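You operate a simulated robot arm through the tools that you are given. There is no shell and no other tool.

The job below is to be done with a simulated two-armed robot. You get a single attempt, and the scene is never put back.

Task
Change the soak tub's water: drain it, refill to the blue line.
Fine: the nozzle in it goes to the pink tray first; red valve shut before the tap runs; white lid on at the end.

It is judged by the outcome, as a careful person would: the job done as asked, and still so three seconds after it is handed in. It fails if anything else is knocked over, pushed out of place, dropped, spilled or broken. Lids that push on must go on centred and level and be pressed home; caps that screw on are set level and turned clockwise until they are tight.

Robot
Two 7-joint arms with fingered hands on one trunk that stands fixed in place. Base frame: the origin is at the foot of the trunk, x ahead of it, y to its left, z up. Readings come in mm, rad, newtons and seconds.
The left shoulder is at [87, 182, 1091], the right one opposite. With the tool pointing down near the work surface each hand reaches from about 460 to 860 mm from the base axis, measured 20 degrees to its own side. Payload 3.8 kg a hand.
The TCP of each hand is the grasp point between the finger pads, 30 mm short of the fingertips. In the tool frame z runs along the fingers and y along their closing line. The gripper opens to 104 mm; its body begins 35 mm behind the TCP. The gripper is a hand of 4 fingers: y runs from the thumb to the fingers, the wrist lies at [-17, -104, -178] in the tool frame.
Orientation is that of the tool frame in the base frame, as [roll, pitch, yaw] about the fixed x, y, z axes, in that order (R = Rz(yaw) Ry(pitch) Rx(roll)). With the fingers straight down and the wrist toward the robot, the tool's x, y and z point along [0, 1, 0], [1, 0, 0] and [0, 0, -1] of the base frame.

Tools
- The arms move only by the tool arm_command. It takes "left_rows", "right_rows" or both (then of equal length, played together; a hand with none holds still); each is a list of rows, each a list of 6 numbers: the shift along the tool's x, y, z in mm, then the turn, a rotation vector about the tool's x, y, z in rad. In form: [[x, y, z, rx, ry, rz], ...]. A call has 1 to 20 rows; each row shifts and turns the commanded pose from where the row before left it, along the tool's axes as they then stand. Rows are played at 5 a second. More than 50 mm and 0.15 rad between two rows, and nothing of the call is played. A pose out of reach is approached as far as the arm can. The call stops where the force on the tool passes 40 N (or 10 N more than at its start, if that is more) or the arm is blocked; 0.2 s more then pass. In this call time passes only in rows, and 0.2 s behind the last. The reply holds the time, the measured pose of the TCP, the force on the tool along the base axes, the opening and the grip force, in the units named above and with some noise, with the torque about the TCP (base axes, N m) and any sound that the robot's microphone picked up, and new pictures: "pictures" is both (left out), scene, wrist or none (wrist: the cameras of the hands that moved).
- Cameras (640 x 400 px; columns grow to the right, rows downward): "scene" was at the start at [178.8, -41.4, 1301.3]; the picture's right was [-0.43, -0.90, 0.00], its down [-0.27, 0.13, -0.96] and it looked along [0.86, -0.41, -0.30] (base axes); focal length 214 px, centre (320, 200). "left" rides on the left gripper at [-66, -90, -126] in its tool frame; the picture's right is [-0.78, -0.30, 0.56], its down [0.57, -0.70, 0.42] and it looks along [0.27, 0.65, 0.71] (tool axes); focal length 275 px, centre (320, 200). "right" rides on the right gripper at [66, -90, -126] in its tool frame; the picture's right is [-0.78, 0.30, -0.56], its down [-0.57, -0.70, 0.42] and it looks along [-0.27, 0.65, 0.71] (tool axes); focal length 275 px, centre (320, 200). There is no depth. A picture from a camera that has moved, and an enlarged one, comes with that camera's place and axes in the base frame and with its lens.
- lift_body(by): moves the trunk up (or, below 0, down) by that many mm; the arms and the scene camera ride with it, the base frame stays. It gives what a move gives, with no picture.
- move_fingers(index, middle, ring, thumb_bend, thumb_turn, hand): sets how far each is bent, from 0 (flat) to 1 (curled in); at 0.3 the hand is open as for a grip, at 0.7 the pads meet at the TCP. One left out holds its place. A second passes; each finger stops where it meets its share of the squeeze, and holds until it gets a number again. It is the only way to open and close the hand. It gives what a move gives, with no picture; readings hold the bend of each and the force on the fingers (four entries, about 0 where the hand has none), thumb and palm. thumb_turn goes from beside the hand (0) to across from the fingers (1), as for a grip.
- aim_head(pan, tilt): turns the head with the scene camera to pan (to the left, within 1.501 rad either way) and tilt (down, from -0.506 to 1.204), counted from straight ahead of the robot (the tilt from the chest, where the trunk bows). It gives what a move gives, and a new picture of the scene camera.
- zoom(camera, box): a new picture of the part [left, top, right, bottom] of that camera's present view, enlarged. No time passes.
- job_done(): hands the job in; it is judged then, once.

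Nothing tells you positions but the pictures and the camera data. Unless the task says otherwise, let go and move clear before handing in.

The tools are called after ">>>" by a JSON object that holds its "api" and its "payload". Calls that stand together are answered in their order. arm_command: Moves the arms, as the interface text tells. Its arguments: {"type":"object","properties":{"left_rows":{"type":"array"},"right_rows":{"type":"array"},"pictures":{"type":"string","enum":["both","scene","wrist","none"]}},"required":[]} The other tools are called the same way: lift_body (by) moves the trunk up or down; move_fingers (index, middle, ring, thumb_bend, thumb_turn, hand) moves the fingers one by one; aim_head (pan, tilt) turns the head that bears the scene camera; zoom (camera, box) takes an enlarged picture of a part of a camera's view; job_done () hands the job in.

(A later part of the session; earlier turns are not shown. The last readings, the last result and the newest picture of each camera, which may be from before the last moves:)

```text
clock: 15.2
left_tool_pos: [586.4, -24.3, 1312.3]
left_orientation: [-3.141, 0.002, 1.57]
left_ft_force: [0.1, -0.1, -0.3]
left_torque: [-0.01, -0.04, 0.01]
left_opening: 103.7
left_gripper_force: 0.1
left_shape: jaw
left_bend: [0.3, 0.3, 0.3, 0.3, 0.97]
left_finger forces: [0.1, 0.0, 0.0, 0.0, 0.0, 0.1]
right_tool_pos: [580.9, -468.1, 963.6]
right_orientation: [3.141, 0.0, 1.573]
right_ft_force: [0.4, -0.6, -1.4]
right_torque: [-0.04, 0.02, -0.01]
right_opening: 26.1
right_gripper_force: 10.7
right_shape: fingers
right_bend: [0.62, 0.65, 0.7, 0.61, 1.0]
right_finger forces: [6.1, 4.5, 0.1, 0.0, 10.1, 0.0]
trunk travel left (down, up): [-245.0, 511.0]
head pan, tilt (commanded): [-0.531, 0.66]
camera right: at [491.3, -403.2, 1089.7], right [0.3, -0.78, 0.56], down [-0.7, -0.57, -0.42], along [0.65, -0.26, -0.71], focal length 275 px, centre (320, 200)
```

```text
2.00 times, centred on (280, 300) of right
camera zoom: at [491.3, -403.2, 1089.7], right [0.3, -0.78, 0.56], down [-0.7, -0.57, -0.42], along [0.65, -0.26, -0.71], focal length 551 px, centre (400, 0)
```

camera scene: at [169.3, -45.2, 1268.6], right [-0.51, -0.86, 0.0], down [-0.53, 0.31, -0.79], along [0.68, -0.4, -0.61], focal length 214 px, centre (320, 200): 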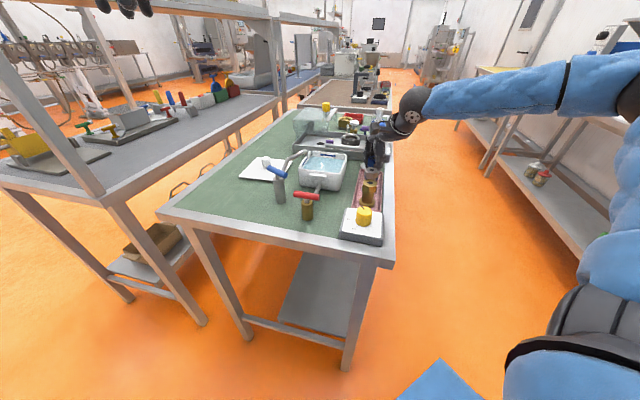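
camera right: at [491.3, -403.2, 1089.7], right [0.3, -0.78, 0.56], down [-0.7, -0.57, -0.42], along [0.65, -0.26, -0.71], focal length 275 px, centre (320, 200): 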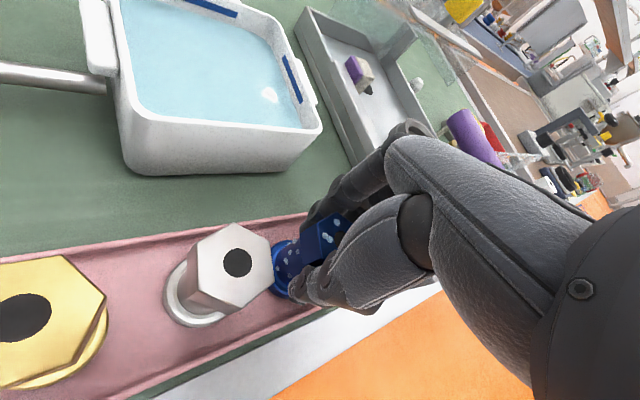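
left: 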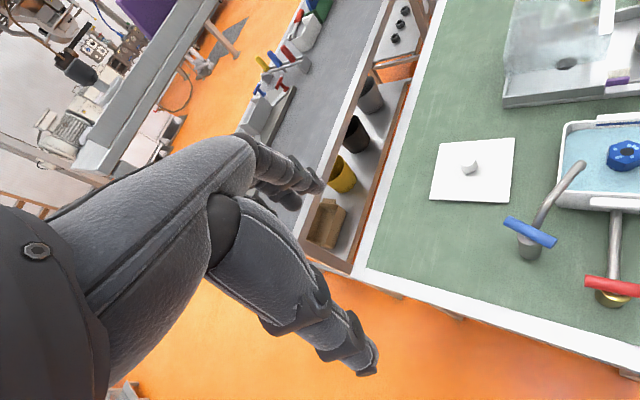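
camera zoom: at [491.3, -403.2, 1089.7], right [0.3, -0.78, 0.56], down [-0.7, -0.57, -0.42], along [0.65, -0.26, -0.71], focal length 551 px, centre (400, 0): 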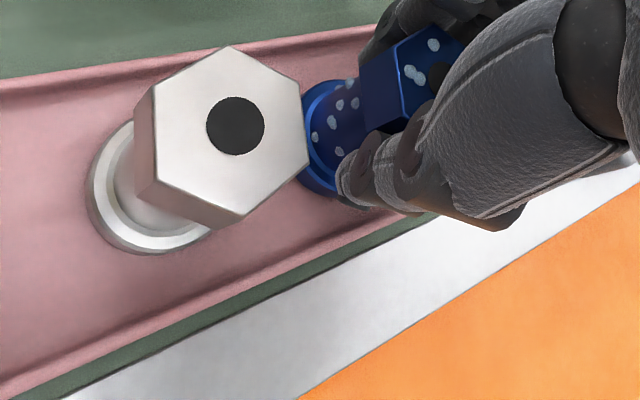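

No contact yet; I'll keep lowering in small steps, watching the vertical force.

>>> {"api": "arm_command", "payload": {"right_rows": [[0, 0, 1.5, 0, 0, 0], [0, 0, 1.5, 0, 0, 0]], "pictures": "none"}}

>>> {"api": "arm_command", "payload": {"right_rows": [[0, 0, 1.5, 0, 0, 0], [0, 0, 0, 0, 0, 0]], "pictures": "none"}}

```text
clock: 15.8
left_tool_pos: [586.9, -23.9, 1311.7]
left_orientation: [3.141, 0.0, 1.571]
left_ft_force: [-0.6, -0.5, -0.5]
left_torque: [0.02, 0.02, 0.0]
left_opening: 103.7
left_gripper_force: 0.0
left_shape: jaw
left_bend: [0.3, 0.3, 0.3, 0.3, 0.97]
left_finger forces: [0.0, 0.1, 0.1, 0.0, 0.0, 0.1]
right_tool_pos: [581.4, -467.7, 961.9]
right_orientation: [3.14, 0.0, 1.573]
right_ft_force: [-1.4, -0.4, 1.0]
right_torque: [-0.04, -0.02, 0.03]
right_opening: 25.8
right_gripper_force: 10.4
right_shape: fingers
right_bend: [0.62, 0.65, 0.7, 0.61, 1.0]
right_finger forces: [6.0, 4.7, 0.0, 0.0, 10.9, 0.1]
trunk travel left (down, up): [-245.0, 511.0]
head pan, tilt (commanded): [-0.531, 0.66]
```

```text
clock: 16.4
left_tool_pos: [586.6, -24.3, 1312.7]
left_orientation: [-3.141, -0.001, 1.572]
left_ft_force: [0.5, -0.1, 0.2]
left_torque: [0.06, -0.02, 0.01]
left_opening: 103.6
left_gripper_force: 0.1
left_shape: jaw
left_bend: [0.3, 0.3, 0.3, 0.3, 0.97]
left_finger forces: [0.0, 0.0, 0.1, 0.1, 0.0, 0.0]
right_tool_pos: [580.2, -468.0, 961.0]
right_orientation: [3.137, 0.001, 1.571]
right_ft_force: [0.5, 0.5, 8.4]
right_torque: [0.02, -0.04, -0.02]
right_opening: 25.7
right_gripper_force: 11.6
right_shape: fingers
right_bend: [0.63, 0.65, 0.7, 0.62, 1.0]
right_finger forces: [6.7, 5.4, 0.0, 0.1, 11.3, 0.1]
trunk travel left (down, up): [-245.0, 511.0]
head pan, tilt (commanded): [-0.531, 0.66]
```

The nozzle is down on the tray floor (about 8 N up). I'll ease off 1 mm, then open the fingers to the width I approached with.

>>> {"api": "arm_command", "payload": {"right_rows": [[0, 0, -0.8, 0, 0, 0], [0, 0, 0, 0, 0, 0]], "pictures": "none"}}

>>> {"api": "move_fingers", "payload": {"hand": "right", "index": 0.56, "middle": 0.56, "ring": 0.56, "thumb_bend": 0.57}}

>>> {"api": "move_fingers", "payload": {"hand": "right", "index": 0.48, "middle": 0.48, "ring": 0.48, "thumb_bend": 0.5}}

>>> {"api": "zoom", "payload": {"camera": "right", "box": [120, 200, 440, 400]}}

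```text
clock: 17.0
left_tool_pos: [586.2, -23.6, 1311.6]
left_orientation: [3.141, 0.0, 1.572]
left_ft_force: [-0.3, 0.1, 0.5]
left_torque: [-0.02, -0.02, -0.02]
left_opening: 103.6
left_gripper_force: 0.0
left_shape: jaw
left_bend: [0.3, 0.3, 0.3, 0.3, 0.97]
left_finger forces: [0.0, 0.1, 0.1, 0.0, 0.0, 0.1]
right_tool_pos: [580.2, -468.1, 960.3]
right_orientation: [3.139, 0.001, 1.572]
right_ft_force: [3.1, 0.6, 11.2]
right_torque: [-0.02, -0.13, -0.03]
right_opening: 25.5
right_gripper_force: 12.6
right_shape: fingers
right_bend: [0.62, 0.65, 0.7, 0.62, 1.0]
right_finger forces: [7.9, 6.3, 0.0, 0.0, 10.4, 0.0]
trunk travel left (down, up): [-245.0, 511.0]
head pan, tilt (commanded): [-0.531, 0.66]
```

```text
clock: 18.0
left_tool_pos: [587.1, -24.2, 1312.2]
left_orientation: [3.14, 0.0, 1.57]
left_ft_force: [-0.1, 0.0, -1.0]
left_torque: [0.01, 0.01, 0.0]
left_opening: 103.5
left_gripper_force: 0.1
left_shape: jaw
left_bend: [0.3, 0.3, 0.3, 0.3, 0.97]
left_finger forces: [0.0, 0.0, 0.0, 0.0, 0.1, 0.0]
right_tool_pos: [580.2, -468.1, 959.3]
right_orientation: [3.141, 0.002, 1.574]
right_ft_force: [0.8, 0.4, 0.3]
right_torque: [0.01, 0.0, 0.01]
right_opening: 37.7
right_gripper_force: 0.0
right_shape: fingers
right_bend: [0.56, 0.56, 0.56, 0.56, 1.0]
right_finger forces: [0.0, 0.0, 0.0, 0.1, 0.1, 0.0]
trunk travel left (down, up): [-245.0, 511.0]
head pan, tilt (commanded): [-0.531, 0.66]
```

```text
clock: 19.0
left_tool_pos: [587.8, -23.2, 1312.0]
left_orientation: [3.14, 0.0, 1.571]
left_ft_force: [-0.4, 0.4, -0.1]
left_torque: [0.02, 0.01, -0.01]
left_opening: 103.5
left_gripper_force: 0.0
left_shape: jaw
left_bend: [0.3, 0.3, 0.3, 0.3, 0.97]
left_finger forces: [0.1, 0.0, 0.1, 0.0, 0.1, 0.1]
right_tool_pos: [579.7, -468.5, 960.7]
right_orientation: [3.141, 0.0, 1.572]
right_ft_force: [-0.8, -0.6, 1.5]
right_torque: [-0.01, 0.01, -0.02]
right_opening: 55.8
right_gripper_force: 0.1
right_shape: fingers
right_bend: [0.48, 0.48, 0.48, 0.5, 1.0]
right_finger forces: [0.0, 0.0, 0.1, 0.0, 0.1, 0.0]
trunk travel left (down, up): [-245.0, 511.0]
head pan, tilt (commanded): [-0.531, 0.66]
```

```text
2.00 times, centred on (280, 300) of right
camera zoom: at [490.5, -402.7, 1085.6], right [0.3, -0.78, 0.56], down [-0.7, -0.57, -0.42], along [0.65, -0.26, -0.71], focal length 551 px, centre (400, 0)
```

zoom: 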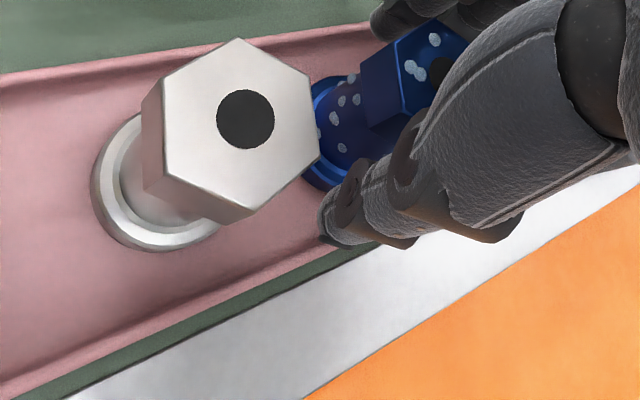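

The nozzle stands free in the tray and the fingers are clear of it. I'll lift straight up and verify.

>>> {"api": "arm_command", "payload": {"right_rows": [[0, 0, -6, 0, 0, 0], [0, 0, -10, 0, 0, 0], [0, 0, -15, 0, 0, 0], [0, 0, -20, 0, 0, 0], [0, 0, -25, 0, 0, 0], [0, 0, -30, 0, 0, 0], [0, 0, -30, 0, 0, 0]], "pictures": "both"}}

>>> {"api": "zoom", "payload": {"camera": "scene", "box": [330, 130, 410, 220]}}

```text
clock: 20.6
left_tool_pos: [587.0, -23.6, 1312.4]
left_orientation: [3.141, -0.001, 1.571]
left_ft_force: [-1.0, -0.2, -0.5]
left_torque: [0.0, 0.04, 0.02]
left_opening: 103.7
left_gripper_force: 0.0
left_shape: jaw
left_bend: [0.3, 0.3, 0.3, 0.3, 0.97]
left_finger forces: [0.1, 0.1, 0.1, 0.0, 0.0, 0.1]
right_tool_pos: [579.3, -469.1, 1097.1]
right_orientation: [-3.141, 0.001, 1.573]
right_ft_force: [-0.5, 0.2, 0.0]
right_torque: [0.0, 0.02, -0.02]
right_opening: 55.6
right_gripper_force: 0.0
right_shape: fingers
right_bend: [0.48, 0.48, 0.48, 0.5, 1.0]
right_finger forces: [0.1, 0.1, 0.0, 0.0, 0.1, 0.0]
trunk travel left (down, up): [-245.0, 511.0]
head pan, tilt (commanded): [-0.531, 0.66]
camera scene: at [168.8, -44.6, 1268.7], right [-0.51, -0.86, 0.0], down [-0.53, 0.31, -0.79], along [0.68, -0.4, -0.61], focal length 214 px, centre (320, 200)
camera right: at [490.0, -403.1, 1223.5], right [0.3, -0.78, 0.56], down [-0.7, -0.57, -0.42], along [0.65, -0.26, -0.71], focal length 275 px, centre (320, 200)
```

scene: 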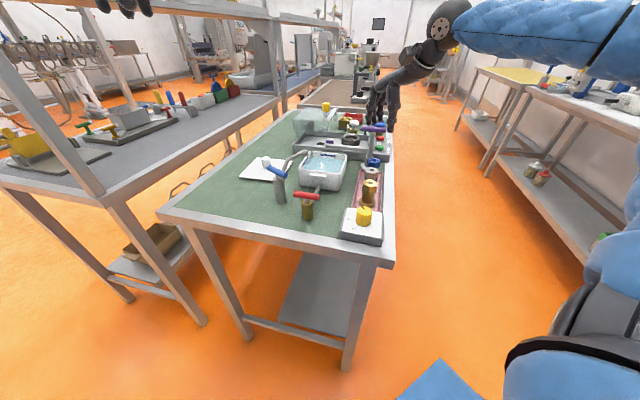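
right: 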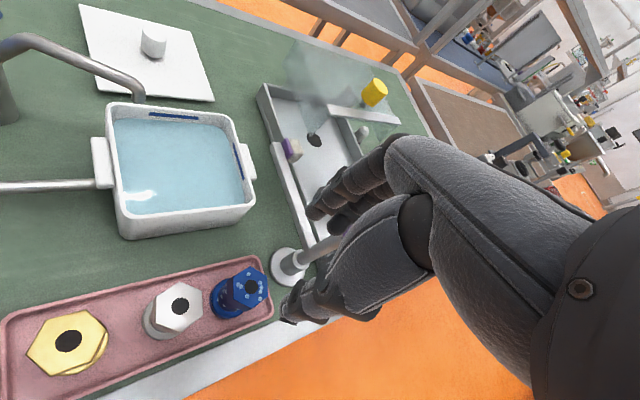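

```text
4.44 times, centred on (370, 175) of scene
camera zoom: at [168.8, -44.6, 1268.7], right [-0.51, -0.86, 0.0], down [-0.53, 0.31, -0.79], along [0.68, -0.4, -0.61], focal length 953 px, centre (98, 311)
```

zoom: 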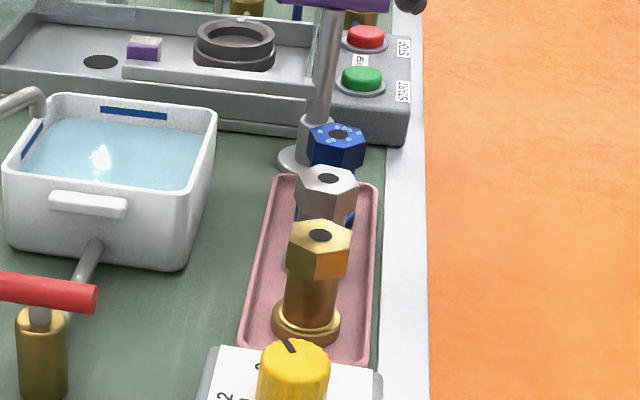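

The blue nozzle now stands in the pink tray beside the others, with the other nozzles undisturbed. Next is the red drain valve near (530,-220): I'll move above it and turn the hand so the fingers close across its bar.

>>> {"api": "arm_command", "payload": {"right_rows": [[20, -4, -2, 0, 0, 0], [42, -8, 0, 0, 0, 0], [42, -8, 0, 0, 0, 0], [42, -8, 0, 0, 0, 0], [42, -8, 0, 0, 0, 0], [42, -8, 0, 0, 0, 0], [19, -5, 0, 0, 0, 0], [0, 0, 0, 0, 0, 0.14], [0, 0, 0, 0, 0, 0.14], [0, 0, 0, 0, 0, 0.14], [0, 0, 0, 0, 0, 0.14], [0, 0, 0, 0, 0, 0.14]], "pictures": "both"}}

>>> {"api": "zoom", "payload": {"camera": "right", "box": [160, 160, 420, 400]}}

>>> {"api": "zoom", "payload": {"camera": "scene", "box": [260, 140, 360, 230]}}

```text
clock: 23.2
left_tool_pos: [586.9, -24.7, 1311.7]
left_orientation: [-3.14, -0.001, 1.57]
left_ft_force: [0.8, -0.3, -0.3]
left_torque: [-0.02, 0.01, 0.01]
left_opening: 103.6
left_gripper_force: 0.1
left_shape: jaw
left_bend: [0.3, 0.3, 0.3, 0.3, 0.97]
left_finger forces: [0.0, 0.0, 0.1, 0.0, 0.1, 0.0]
right_tool_pos: [531.4, -220.8, 1098.6]
right_orientation: [-3.141, 0.0, 0.87]
right_ft_force: [0.6, -0.6, 0.7]
right_torque: [-0.02, 0.0, -0.02]
right_opening: 55.9
right_gripper_force: 0.0
right_shape: fingers
right_bend: [0.48, 0.48, 0.48, 0.5, 1.0]
right_finger forces: [0.1, 0.0, 0.0, 0.0, 0.0, 0.0]
trunk travel left (down, up): [-245.0, 511.0]
head pan, tilt (commanded): [-0.531, 0.66]
camera scene: at [169.5, -44.9, 1268.6], right [-0.51, -0.86, 0.0], down [-0.53, 0.31, -0.79], along [0.68, -0.4, -0.61], focal length 214 px, centre (320, 200)
camera right: at [506.3, -111.4, 1223.9], right [-0.27, -0.78, 0.56], down [-0.91, 0.02, -0.42], along [0.32, -0.62, -0.71], focal length 275 px, centre (320, 200)
```

scene: 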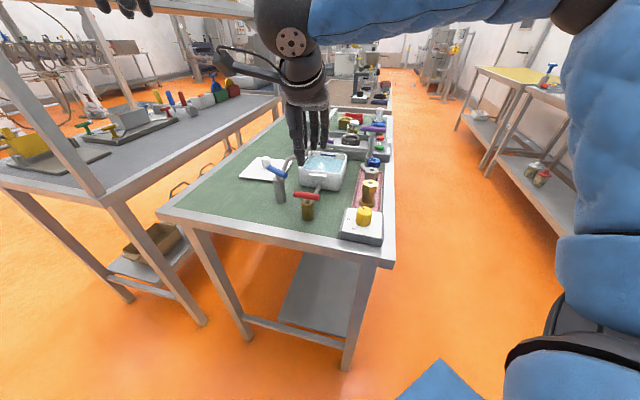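
right: 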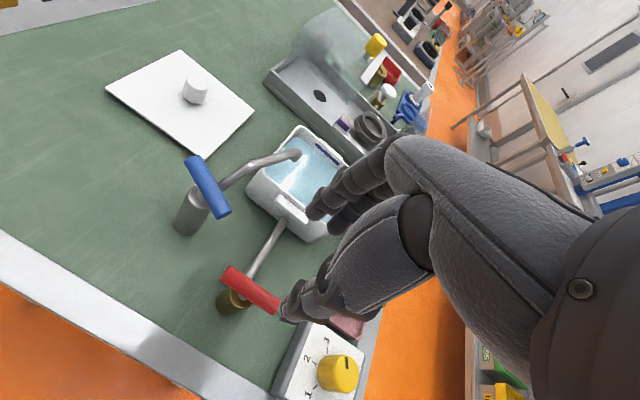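

```text
1.67 times, centred on (290, 280) of right
camera zoom: at [506.3, -111.4, 1223.9], right [-0.27, -0.78, 0.56], down [-0.91, 0.02, -0.42], along [0.32, -0.62, -0.71], focal length 459 px, centre (370, 67)
```

zoom: 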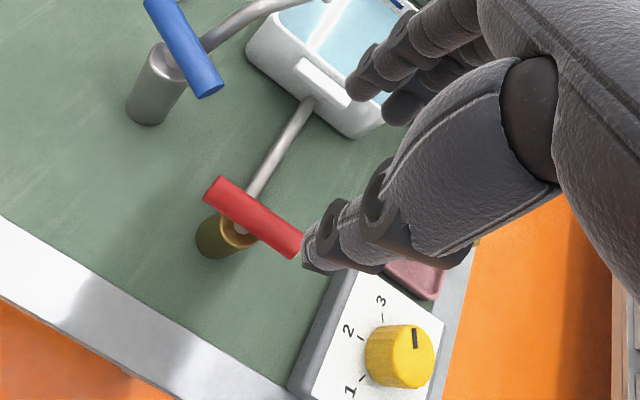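

```text
4.44 times, centred on (310, 185) of scene
camera zoom: at [169.5, -44.9, 1268.6], right [-0.51, -0.86, 0.0], down [-0.53, 0.31, -0.79], along [0.68, -0.4, -0.61], focal length 953 px, centre (364, 267)
```

zoom: 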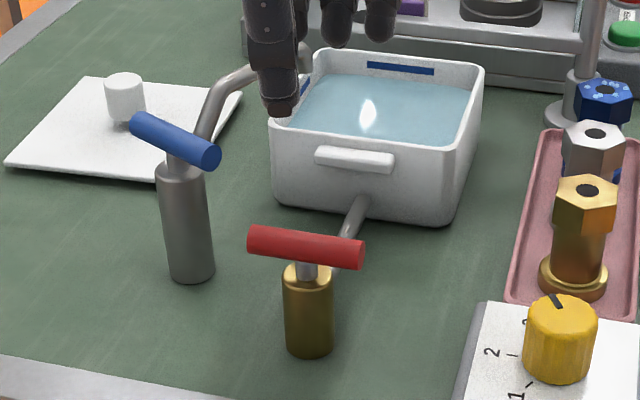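

The red bar is centred near (531,-220,968), running at 45°, perpendicular to its drain pipe (closed). I'll align the hand and come down so just the distal pads straddle the bar above the valve body.

>>> {"api": "arm_command", "payload": {"right_rows": [[0, 0, 20, 0, 0, 0.085], [0, 0, 30, 0, 0, 0], [0, 0, 28, 0, 0, 0], [0, 0, 18, 0, 0, 0], [0, 0, 10, 0, 0, 0]], "pictures": "both"}}

>>> {"api": "zoom", "payload": {"camera": "right", "box": [160, 160, 420, 400]}}

>>> {"api": "zoom", "payload": {"camera": "scene", "box": [275, 160, 345, 225]}}

```text
clock: 24.4
left_tool_pos: [586.5, -25.7, 1312.1]
left_orientation: [3.141, -0.001, 1.571]
left_ft_force: [-0.8, -0.2, -0.8]
left_torque: [-0.02, 0.03, 0.0]
left_opening: 103.5
left_gripper_force: 0.1
left_shape: jaw
left_bend: [0.3, 0.3, 0.3, 0.3, 0.97]
left_finger forces: [0.0, 0.0, 0.1, 0.0, 0.0, 0.0]
right_tool_pos: [531.1, -219.9, 991.5]
right_orientation: [3.141, -0.001, 0.788]
right_ft_force: [-0.5, 0.2, -0.1]
right_torque: [0.02, -0.02, -0.02]
right_opening: 55.8
right_gripper_force: 0.1
right_shape: fingers
right_bend: [0.48, 0.48, 0.48, 0.5, 1.0]
right_finger forces: [0.0, 0.1, 0.0, 0.1, 0.0, 0.0]
trunk travel left (down, up): [-245.0, 511.0]
head pan, tilt (commanded): [-0.531, 0.66]
camera scene: at [169.4, -45.0, 1268.6], right [-0.51, -0.86, 0.0], down [-0.53, 0.31, -0.79], along [0.68, -0.4, -0.61], focal length 214 px, centre (320, 200)
camera right: at [514.5, -111.0, 1117.0], right [-0.34, -0.76, 0.56], down [-0.9, 0.09, -0.42], along [0.27, -0.65, -0.71], focal length 275 px, centre (320, 200)
```

scene: 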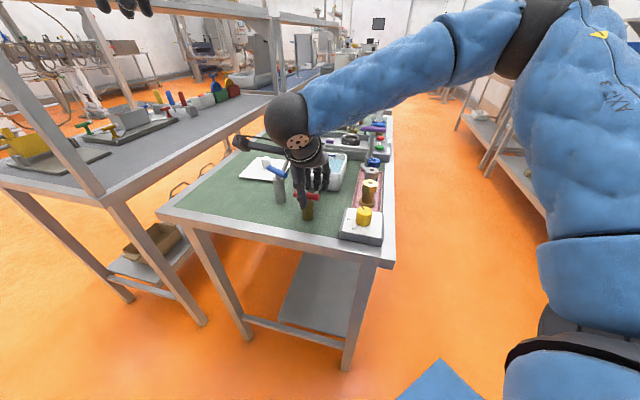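
right: 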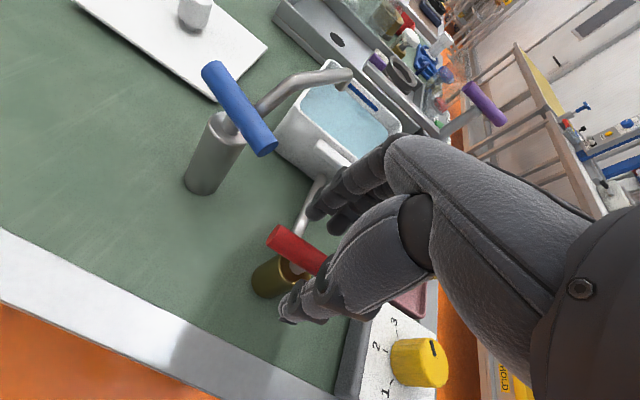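

```text
1.67 times, centred on (290, 280) of right
camera zoom: at [514.5, -111.0, 1117.0], right [-0.34, -0.76, 0.56], down [-0.9, 0.09, -0.42], along [0.27, -0.65, -0.71], focal length 459 px, centre (370, 67)
```

zoom: 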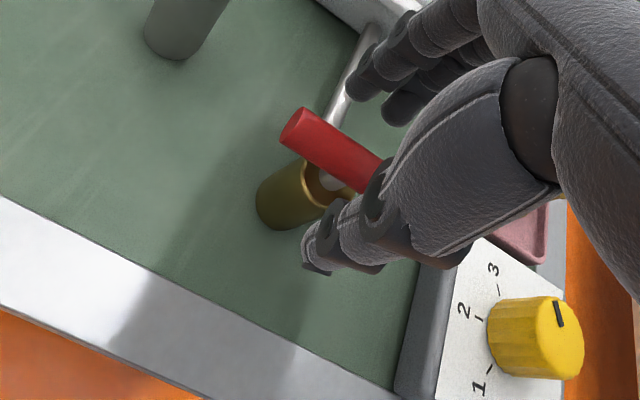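

```text
6.15 times, centred on (310, 192) of scene
camera zoom: at [169.4, -45.0, 1268.6], right [-0.51, -0.86, 0.0], down [-0.53, 0.31, -0.79], along [0.68, -0.4, -0.61], focal length 1320 px, centre (382, 246)
```

zoom: 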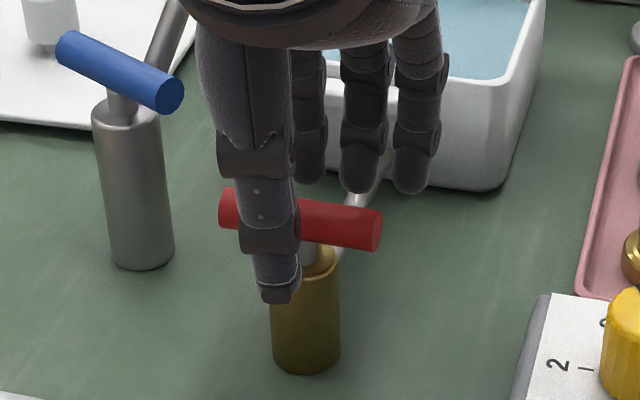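

The thumb and fingers straddle the bar. I'll come down 4 mm more and close gently onto it.

>>> {"api": "arm_command", "payload": {"right_rows": [[0, 0, 4, 0, 0, 0], [0, 0, 0, 0, 0, 0]], "pictures": "none"}}

>>> {"api": "move_fingers", "payload": {"hand": "right", "index": 0.6, "middle": 0.6, "ring": 0.6, "thumb_bend": 0.6}}

>>> {"api": "zoom", "payload": {"camera": "scene", "box": [275, 160, 345, 225]}}

>>> {"api": "zoom", "payload": {"camera": "right", "box": [220, 180, 380, 340]}}

```text
clock: 25.0
left_tool_pos: [588.2, -25.7, 1311.5]
left_orientation: [3.141, -0.001, 1.571]
left_ft_force: [0.5, 0.2, -1.2]
left_torque: [0.0, -0.05, 0.0]
left_opening: 103.2
left_gripper_force: 0.1
left_shape: jaw
left_bend: [0.3, 0.3, 0.3, 0.3, 0.97]
left_finger forces: [0.0, 0.1, 0.0, 0.0, 0.1, 0.1]
right_tool_pos: [530.8, -220.0, 988.3]
right_orientation: [-3.141, 0.0, 0.787]
right_ft_force: [0.5, 0.1, -0.1]
right_torque: [0.0, -0.02, -0.01]
right_opening: 55.8
right_gripper_force: 0.1
right_shape: fingers
right_bend: [0.48, 0.48, 0.48, 0.5, 1.0]
right_finger forces: [0.1, 0.0, 0.1, 0.0, 0.0, 0.1]
trunk travel left (down, up): [-245.0, 511.0]
head pan, tilt (commanded): [-0.531, 0.66]
```

```text
clock: 26.0
left_tool_pos: [587.0, -24.3, 1310.3]
left_orientation: [-3.141, 0.0, 1.57]
left_ft_force: [0.1, -0.2, 0.5]
left_torque: [0.02, -0.01, 0.02]
left_opening: 103.5
left_gripper_force: 0.0
left_shape: jaw
left_bend: [0.3, 0.3, 0.3, 0.3, 0.97]
left_finger forces: [0.1, 0.0, 0.1, 0.0, 0.0, 0.0]
right_tool_pos: [531.0, -221.5, 988.5]
right_orientation: [-3.141, 0.0, 0.786]
right_ft_force: [0.1, -1.1, -0.1]
right_torque: [-0.01, 0.04, -0.01]
right_opening: 28.7
right_gripper_force: 0.1
right_shape: fingers
right_bend: [0.6, 0.6, 0.6, 0.6, 1.0]
right_finger forces: [0.0, 0.1, 0.1, 0.0, 0.0, 0.1]
trunk travel left (down, up): [-245.0, 511.0]
head pan, tilt (commanded): [-0.531, 0.66]
```

```text
6.15 times, centred on (310, 192) of scene
camera zoom: at [169.1, -45.0, 1268.7], right [-0.51, -0.86, 0.0], down [-0.53, 0.31, -0.79], along [0.68, -0.4, -0.61], focal length 1320 px, centre (382, 246)
```

zoom: 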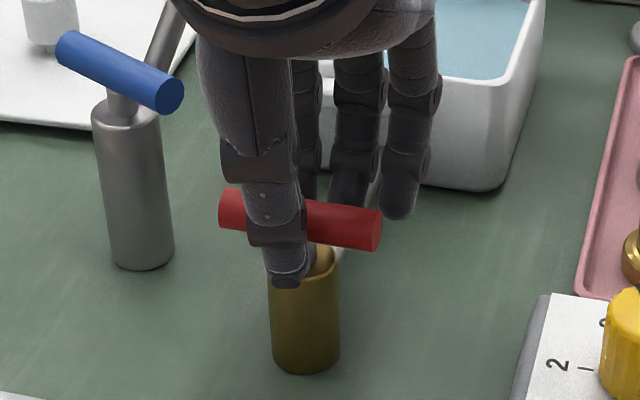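

```text
2.50 times, centred on (300, 260) of right
camera zoom: at [514.5, -110.6, 1113.9], right [-0.34, -0.76, 0.56], down [-0.9, 0.09, -0.42], along [0.27, -0.65, -0.71], focal length 688 px, centre (370, 50)
```

zoom: 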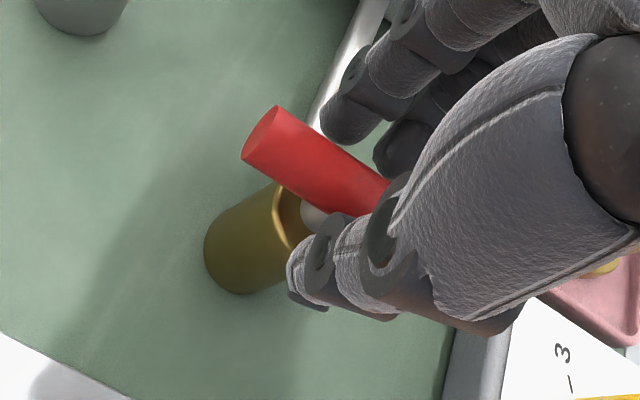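

No contact yet; I'll close fully so the fingers stop on the bar.

>>> {"api": "move_fingers", "payload": {"hand": "right", "index": 0.7, "middle": 0.7, "ring": 0.7, "thumb_bend": 0.7}}

>>> {"api": "zoom", "payload": {"camera": "scene", "box": [275, 160, 345, 225]}}

>>> {"api": "zoom", "payload": {"camera": "right", "box": [220, 180, 380, 340]}}

```text
clock: 27.0
left_tool_pos: [587.1, -24.9, 1311.8]
left_orientation: [-3.141, -0.002, 1.57]
left_ft_force: [1.2, 0.1, -0.5]
left_torque: [-0.01, 0.01, 0.01]
left_opening: 103.7
left_gripper_force: 0.0
left_shape: jaw
left_bend: [0.3, 0.3, 0.3, 0.3, 0.97]
left_finger forces: [0.1, 0.1, 0.0, 0.0, 0.0, 0.1]
right_tool_pos: [531.3, -220.4, 987.7]
right_orientation: [-3.14, 0.001, 0.787]
right_ft_force: [1.4, -1.8, -1.1]
right_torque: [0.0, -0.01, 0.07]
right_opening: 14.2
right_gripper_force: 6.4
right_shape: fingers
right_bend: [0.67, 0.67, 0.67, 0.65, 1.0]
right_finger forces: [2.5, 2.6, 2.4, 0.0, 5.2, 0.0]
trunk travel left (down, up): [-245.0, 511.0]
head pan, tilt (commanded): [-0.531, 0.66]
```

```text
6.15 times, centred on (310, 192) of scene
camera zoom: at [169.5, -45.2, 1268.6], right [-0.51, -0.86, 0.0], down [-0.53, 0.31, -0.79], along [0.68, -0.4, -0.61], focal length 1320 px, centre (382, 246)
```

zoom: 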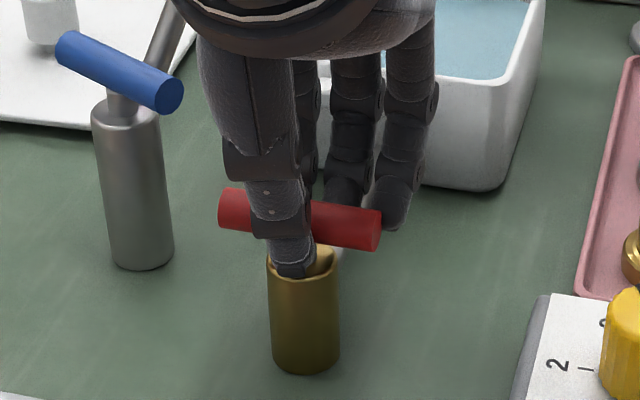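

```text
2.50 times, centred on (300, 260) of right
camera zoom: at [514.8, -110.9, 1113.6], right [-0.34, -0.76, 0.56], down [-0.9, 0.09, -0.42], along [0.27, -0.65, -0.71], focal length 688 px, centre (370, 50)
```

zoom: 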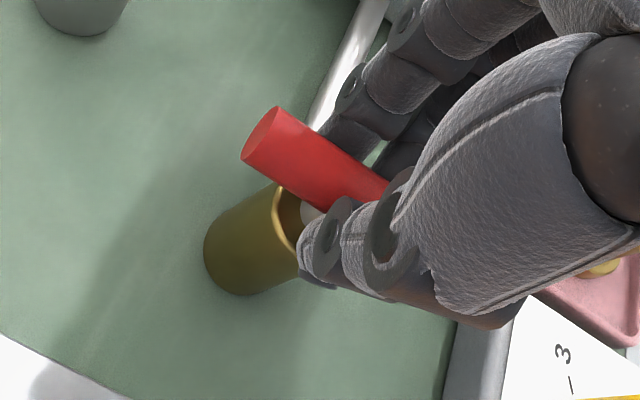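

The bar is held by all three fingers and the thumb. I'll try turning it counter-clockwise a little (standard opening direction) and check the torque.

>>> {"api": "arm_command", "payload": {"right_rows": [[0, 0, 0, 0, 0, -0.08], [0, 0, 0, 0, 0, -0.08]], "pictures": "wrist"}}

>>> {"api": "zoom", "payload": {"camera": "scene", "box": [275, 140, 355, 225]}}

```text
clock: 27.6
left_tool_pos: [587.5, -25.0, 1312.6]
left_orientation: [-3.141, 0.0, 1.571]
left_ft_force: [0.0, 0.2, 0.6]
left_torque: [-0.01, 0.0, -0.03]
left_opening: 103.8
left_gripper_force: 0.0
left_shape: jaw
left_bend: [0.3, 0.3, 0.3, 0.3, 0.97]
left_finger forces: [0.0, 0.0, 0.0, 0.1, 0.1, 0.1]
right_tool_pos: [531.0, -221.7, 987.5]
right_orientation: [-3.14, -0.002, 0.949]
right_ft_force: [2.7, -0.7, -1.7]
right_torque: [0.01, -0.03, -0.07]
right_opening: 14.6
right_gripper_force: 5.5
right_shape: fingers
right_bend: [0.66, 0.68, 0.69, 0.66, 1.0]
right_finger forces: [4.1, 2.0, 0.4, 0.0, 5.0, 0.0]
trunk travel left (down, up): [-245.0, 511.0]
head pan, tilt (commanded): [-0.531, 0.66]
camera right: at [496.8, -114.9, 1113.7], right [-0.21, -0.8, 0.56], down [-0.9, -0.06, -0.42], along [0.37, -0.59, -0.71], focal length 275 px, centre (320, 200)
```

right: 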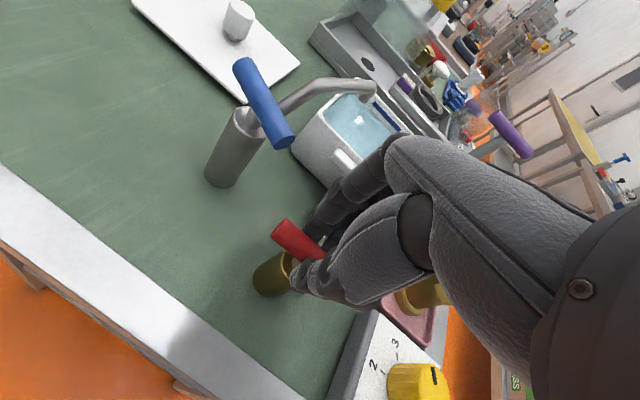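

```text
4.71 times, centred on (315, 182) of scene
camera zoom: at [169.3, -45.1, 1268.6], right [-0.51, -0.86, 0.0], down [-0.53, 0.31, -0.79], along [0.68, -0.4, -0.61], focal length 1009 px, centre (344, 282)
```

zoom: 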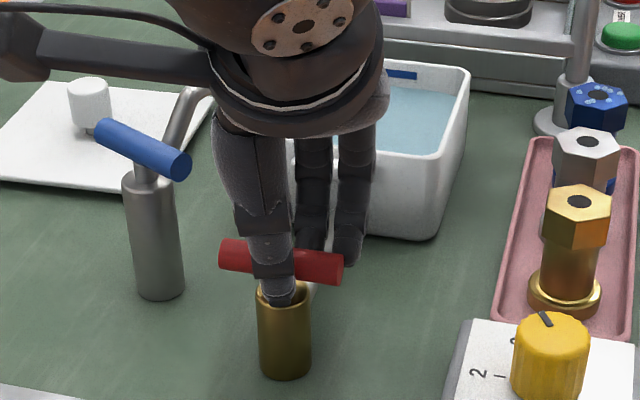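

The bar has barely moved; the fingers are flexing with only 0.07 N·m. I'll turn a bit further and watch whether the torque builds or the bar follows.

>>> {"api": "arm_command", "payload": {"right_rows": [[0, 0, 0, 0, 0, -0.07], [0, 0, 0, 0, 0, -0.07]], "pictures": "wrist"}}

>>> {"api": "zoom", "payload": {"camera": "scene", "box": [275, 140, 355, 225]}}

```text
clock: 28.2
left_tool_pos: [588.0, -24.0, 1312.1]
left_orientation: [3.141, -0.001, 1.571]
left_ft_force: [-0.1, 0.3, -0.1]
left_torque: [0.01, -0.01, 0.01]
left_opening: 103.9
left_gripper_force: 0.2
left_shape: jaw
left_bend: [0.3, 0.3, 0.3, 0.3, 0.97]
left_finger forces: [0.1, 0.1, 0.1, 0.0, 0.0, 0.0]
right_tool_pos: [531.2, -219.4, 987.9]
right_orientation: [-3.142, 0.0, 1.087]
right_ft_force: [2.0, -2.7, -1.0]
right_torque: [-0.05, -0.05, -0.03]
right_opening: 14.6
right_gripper_force: 6.2
right_shape: fingers
right_bend: [0.66, 0.68, 0.69, 0.66, 1.0]
right_finger forces: [4.4, 2.3, 0.7, 0.1, 4.7, 0.0]
trunk travel left (down, up): [-245.0, 511.0]
head pan, tilt (commanded): [-0.531, 0.66]
camera right: at [482.7, -120.5, 1113.6], right [-0.1, -0.82, 0.56], down [-0.89, -0.18, -0.42], along [0.45, -0.54, -0.71], focal length 275 px, centre (320, 200)
```

right: 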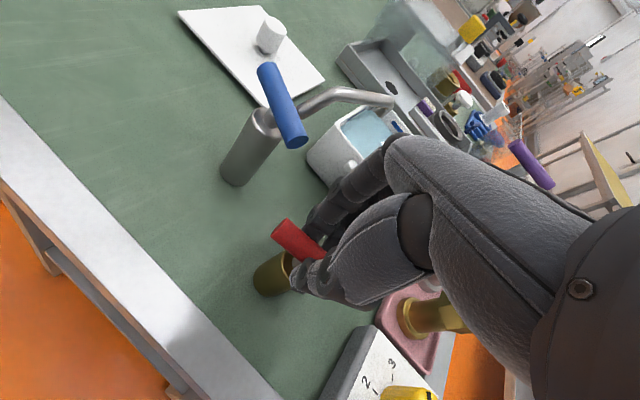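

```text
4.71 times, centred on (315, 182) of scene
camera zoom: at [169.4, -45.5, 1268.6], right [-0.51, -0.86, 0.0], down [-0.53, 0.31, -0.79], along [0.68, -0.4, -0.61], focal length 1009 px, centre (344, 282)
```

zoom: 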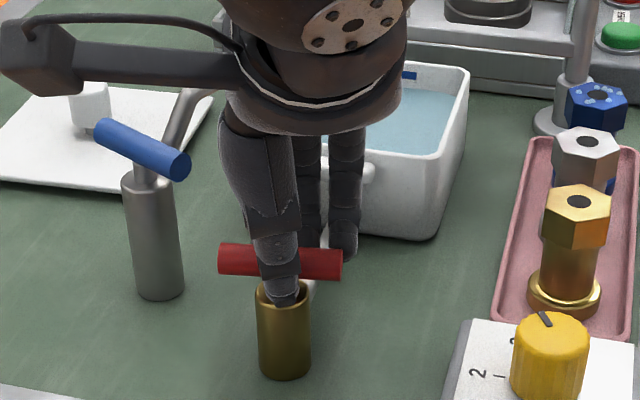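

The bar is now turning counter-clockwise with little torque, so that's the free direction. I'll continue the turn in stages, watching clearance to the blue tap handle.

>>> {"api": "arm_command", "payload": {"right_rows": [[0, 0, 0, 0, 0, -0.12], [0, 0, 0, 0, 0, -0.12], [0, 0, 0, 0, 0, -0.12], [0, 0, 0, 0, 0, -0.12], [0, 0, 0, 0, 0, -0.12]], "pictures": "wrist"}}

>>> {"api": "zoom", "payload": {"camera": "scene", "box": [275, 140, 355, 225]}}

```text
clock: 29.4
left_tool_pos: [588.9, -25.1, 1311.6]
left_orientation: [-3.14, 0.0, 1.571]
left_ft_force: [0.2, -0.4, 0.7]
left_torque: [0.01, 0.0, -0.04]
left_opening: 103.7
left_gripper_force: 0.0
left_shape: jaw
left_bend: [0.3, 0.3, 0.3, 0.3, 0.97]
left_finger forces: [0.0, 0.0, 0.1, 0.0, 0.0, 0.0]
right_tool_pos: [530.2, -219.6, 987.6]
right_orientation: [3.142, 0.0, 1.69]
right_ft_force: [2.9, -1.0, -2.9]
right_torque: [-0.01, -0.08, -0.04]
right_opening: 14.8
right_gripper_force: 6.3
right_shape: fingers
right_bend: [0.66, 0.68, 0.69, 0.66, 1.0]
right_finger forces: [4.2, 2.6, 0.8, 0.0, 5.0, 0.0]
trunk travel left (down, up): [-245.0, 511.0]
head pan, tilt (commanded): [-0.531, 0.66]
camera right: at [434.8, -165.2, 1113.8], right [0.39, -0.74, 0.56], down [-0.63, -0.65, -0.42], along [0.68, -0.19, -0.71], focal length 275 px, centre (320, 200)
```

right: 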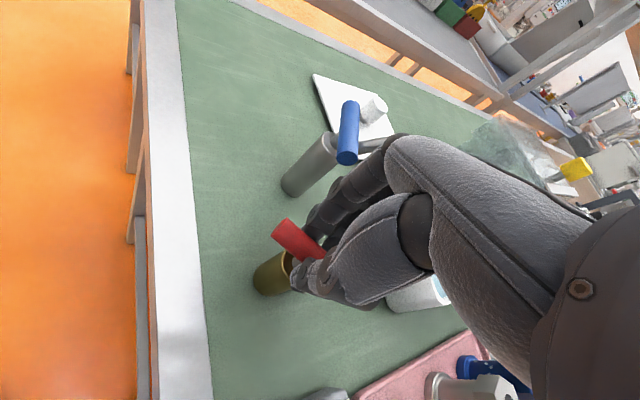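

```text
4.71 times, centred on (315, 182) of scene
camera zoom: at [169.7, -45.2, 1268.5], right [-0.51, -0.86, 0.0], down [-0.53, 0.31, -0.79], along [0.68, -0.4, -0.61], focal length 1009 px, centre (344, 282)
```

zoom: 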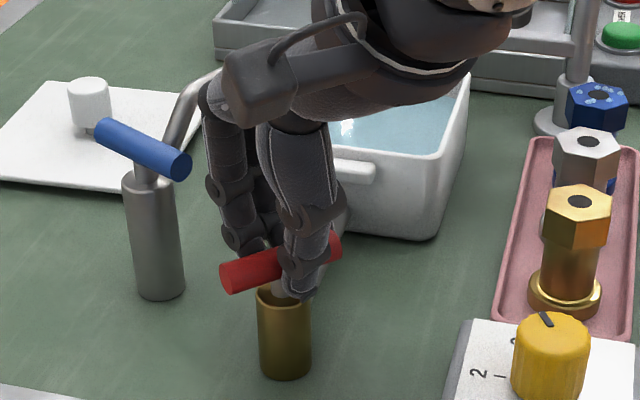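

The bar is about halfway round and the hand clears the tap. I'll continue another stage.

>>> {"api": "arm_command", "payload": {"right_rows": [[0, 0, 0, 0, 0, -0.12], [0, 0, 0, 0, 0, -0.12], [0, 0, 0, 0, 0, -0.12]], "pictures": "wrist"}}

>>> {"api": "zoom", "payload": {"camera": "scene", "box": [265, 140, 345, 225]}}

```text
clock: 30.2
left_tool_pos: [588.5, -24.5, 1310.9]
left_orientation: [-3.14, 0.0, 1.57]
left_ft_force: [-0.3, -0.2, 0.2]
left_torque: [0.0, 0.0, -0.01]
left_opening: 103.5
left_gripper_force: 0.2
left_shape: jaw
left_bend: [0.3, 0.3, 0.3, 0.3, 0.97]
left_finger forces: [0.1, 0.1, 0.0, 0.0, 0.1, 0.0]
right_tool_pos: [532.0, -219.4, 988.6]
right_orientation: [3.14, -0.002, 2.049]
right_ft_force: [2.9, 1.3, -3.2]
right_torque: [0.01, -0.05, -0.05]
right_opening: 14.9
right_gripper_force: 6.4
right_shape: fingers
right_bend: [0.66, 0.68, 0.69, 0.66, 1.0]
right_finger forces: [4.2, 2.5, 0.7, 0.0, 4.7, 0.1]
trunk travel left (down, up): [-245.0, 511.0]
head pan, tilt (commanded): [-0.531, 0.66]
camera right: at [422.0, -202.7, 1114.1], right [0.62, -0.55, 0.56], down [-0.36, -0.83, -0.43], along [0.7, 0.06, -0.71], focal length 275 px, centre (320, 200)
```

right: 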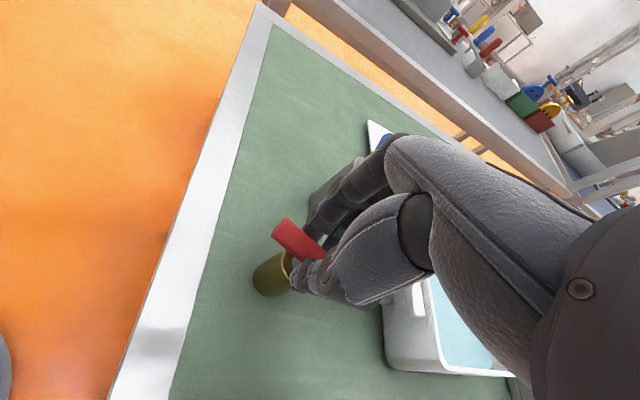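

```text
4.71 times, centred on (305, 182) of scene
camera zoom: at [169.8, -45.0, 1268.5], right [-0.51, -0.86, 0.0], down [-0.53, 0.31, -0.79], along [0.68, -0.4, -0.61], focal length 1009 px, centre (391, 282)
```

zoom: 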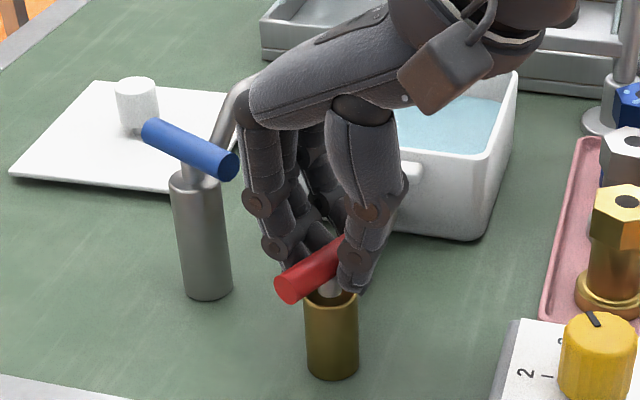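

Still clear of the tap, with low torque. I'll continue the final part of the quarter turn.

>>> {"api": "arm_command", "payload": {"right_rows": [[0, 0, 0, 0, 0, -0.12], [0, 0, 0, 0, 0, -0.12], [0, 0, 0, 0, 0, -0.1]], "pictures": "wrist"}}

>>> {"api": "zoom", "payload": {"camera": "scene", "box": [265, 140, 345, 225]}}

```text
clock: 31.0
left_tool_pos: [587.4, -22.1, 1310.4]
left_orientation: [-3.14, 0.0, 1.571]
left_ft_force: [0.4, -0.2, -0.2]
left_torque: [-0.01, -0.02, -0.01]
left_opening: 103.6
left_gripper_force: 0.0
left_shape: jaw
left_bend: [0.3, 0.3, 0.3, 0.3, 0.97]
left_finger forces: [0.0, 0.1, 0.0, 0.0, 0.0, 0.0]
right_tool_pos: [531.8, -218.5, 988.0]
right_orientation: [3.14, 0.0, 2.389]
right_ft_force: [1.3, 2.3, -5.5]
right_torque: [0.09, -0.08, 0.03]
right_opening: 15.1
right_gripper_force: 6.5
right_shape: fingers
right_bend: [0.65, 0.68, 0.69, 0.66, 1.0]
right_finger forces: [4.7, 2.8, 0.8, 0.0, 4.3, 0.1]
trunk travel left (down, up): [-245.0, 511.0]
head pan, tilt (commanded): [-0.531, 0.66]
camera right: at [422.5, -240.3, 1114.4], right [0.77, -0.31, 0.56], down [-0.06, -0.9, -0.43], along [0.64, 0.29, -0.71], focal length 275 px, centre (320, 200)
```

right: 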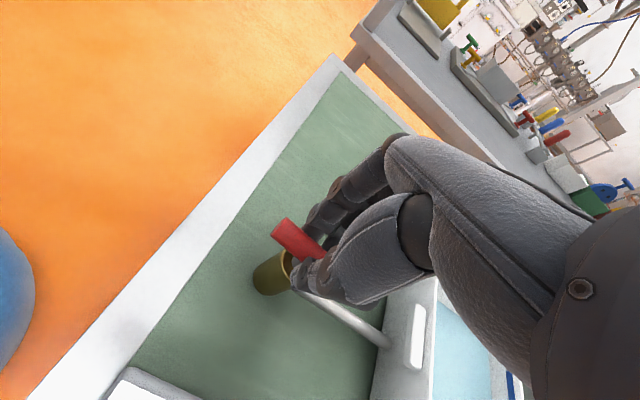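

```text
4.71 times, centred on (305, 182) of scene
camera zoom: at [169.8, -44.7, 1268.5], right [-0.51, -0.86, 0.0], down [-0.53, 0.31, -0.79], along [0.68, -0.4, -0.61], focal length 1009 px, centre (391, 282)
```

zoom: 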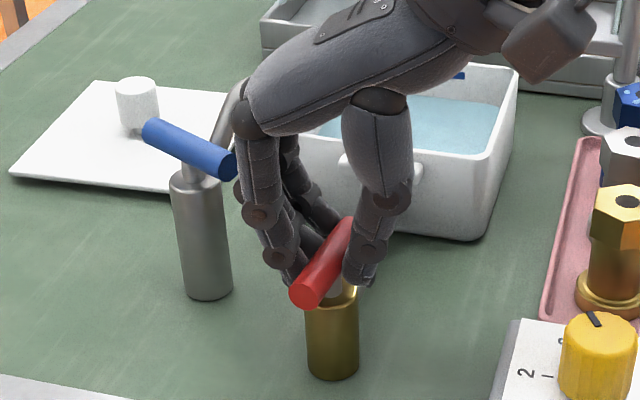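

The bar is about 84° round and the water is starting to drop. I'll finish the last few degrees.

>>> {"api": "arm_command", "payload": {"right_rows": [[0, 0, 0, 0, 0, -0.07], [0, 0, 0, 0, 0, -0.05]], "pictures": "wrist"}}

>>> {"api": "zoom", "payload": {"camera": "scene", "box": [265, 140, 345, 225]}}

```text
clock: 31.6
left_tool_pos: [587.5, -24.3, 1310.9]
left_orientation: [3.141, 0.0, 1.571]
left_ft_force: [-0.4, 0.7, 0.6]
left_torque: [0.0, 0.01, 0.02]
left_opening: 103.5
left_gripper_force: 0.0
left_shape: jaw
left_bend: [0.3, 0.3, 0.3, 0.3, 0.97]
left_finger forces: [0.0, 0.0, 0.0, 0.0, 0.0, 0.1]
right_tool_pos: [531.9, -218.2, 987.5]
right_orientation: [3.141, -0.002, 2.508]
right_ft_force: [2.9, 1.6, -3.6]
right_torque: [0.09, -0.06, -0.06]
right_opening: 15.0
right_gripper_force: 6.2
right_shape: fingers
right_bend: [0.65, 0.68, 0.69, 0.66, 1.0]
right_finger forces: [4.8, 2.6, 0.7, 0.0, 4.4, 0.0]
trunk travel left (down, up): [-245.0, 511.0]
head pan, tilt (commanded): [-0.531, 0.66]
camera right: at [425.6, -252.8, 1114.3], right [0.8, -0.22, 0.56], down [0.05, -0.9, -0.42], along [0.6, 0.37, -0.71], focal length 275 px, centre (320, 200)
```

right: 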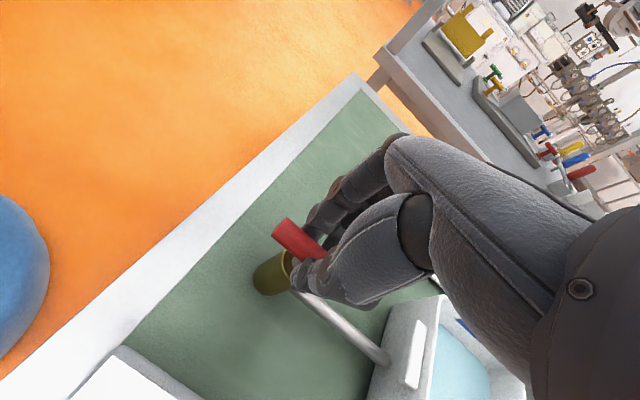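

```text
4.71 times, centred on (305, 182) of scene
camera zoom: at [169.9, -45.0, 1268.5], right [-0.51, -0.86, 0.0], down [-0.53, 0.31, -0.79], along [0.68, -0.4, -0.61], focal length 1009 px, centre (391, 282)
```

zoom: 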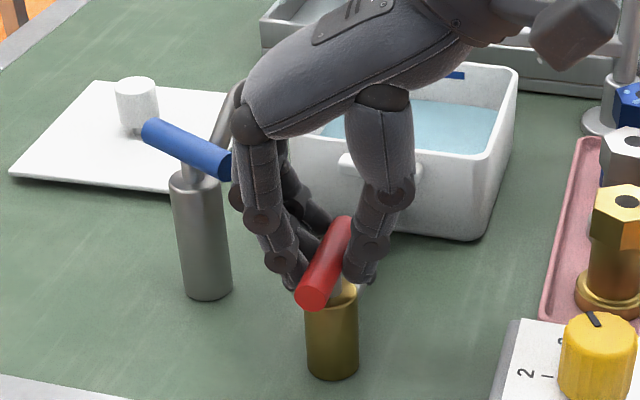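

The bar is now parallel to the drain pipe and the water level is falling. I'll hold still while it drains.

>>> {"api": "arm_command", "payload": {"right_rows": [[0, 0, 0, 0, 0, 0], [0, 0, 0, 0, 0, 0], [0, 0, 0, 0, 0, 0], [0, 0, 0, 0, 0, 0], [0, 0, 0, 0, 0, 0], [0, 0, 0, 0, 0, 0], [0, 0, 0, 0, 0, 0], [0, 0, 0, 0, 0, 0], [0, 0, 0, 0, 0, 0], [0, 0, 0, 0, 0, 0], [0, 0, 0, 0, 0, 0], [0, 0, 0, 0, 0, 0], [0, 0, 0, 0, 0, 0], [0, 0, 0, 0, 0, 0], [0, 0, 0, 0, 0, 0], [0, 0, 0, 0, 0, 0], [0, 0, 0, 0, 0, 0], [0, 0, 0, 0, 0, 0], [0, 0, 0, 0, 0, 0], [0, 0, 0, 0, 0, 0]], "pictures": "none"}}

>>> {"api": "zoom", "payload": {"camera": "scene", "box": [265, 130, 355, 225]}}

>>> {"api": "zoom", "payload": {"camera": "left", "box": [480, 60, 640, 340]}}

```text
clock: 35.8
left_tool_pos: [587.2, -23.9, 1311.3]
left_orientation: [-3.14, 0.0, 1.572]
left_ft_force: [0.3, 1.0, -0.4]
left_torque: [0.04, 0.04, -0.03]
left_opening: 103.8
left_gripper_force: 0.1
left_shape: jaw
left_bend: [0.3, 0.3, 0.3, 0.3, 0.97]
left_finger forces: [0.0, 0.1, 0.1, 0.0, 0.1, 0.1]
right_tool_pos: [532.3, -220.0, 987.3]
right_orientation: [3.142, 0.0, 2.509]
right_ft_force: [3.4, 1.7, -4.1]
right_torque: [0.05, -0.09, -0.03]
right_opening: 14.8
right_gripper_force: 6.3
right_shape: fingers
right_bend: [0.65, 0.68, 0.69, 0.66, 1.0]
right_finger forces: [4.6, 2.6, 0.8, 0.0, 4.5, 0.0]
trunk travel left (down, up): [-245.0, 511.0]
head pan, tilt (commanded): [-0.531, 0.66]
```

```text
4.21 times, centred on (310, 178) of scene
camera zoom: at [169.8, -44.8, 1268.5], right [-0.51, -0.86, 0.0], down [-0.53, 0.31, -0.79], along [0.68, -0.4, -0.61], focal length 903 px, centre (362, 295)
```

zoom: 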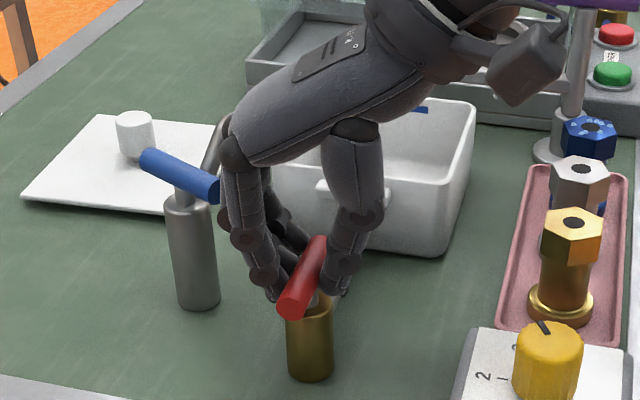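

```text
1.43 times, centred on (560, 200) of left
camera zoom: at [497.3, -89.9, 1436.9], right [-0.3, -0.78, -0.56], down [-0.7, 0.57, -0.42], along [0.65, 0.27, -0.71], focal length 393 px, centre (-23, 200)
```

zoom: 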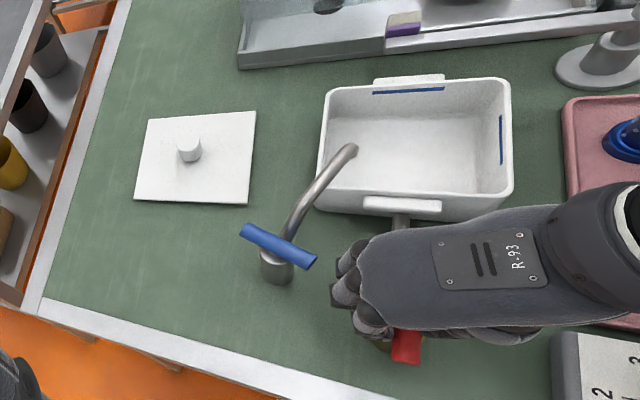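

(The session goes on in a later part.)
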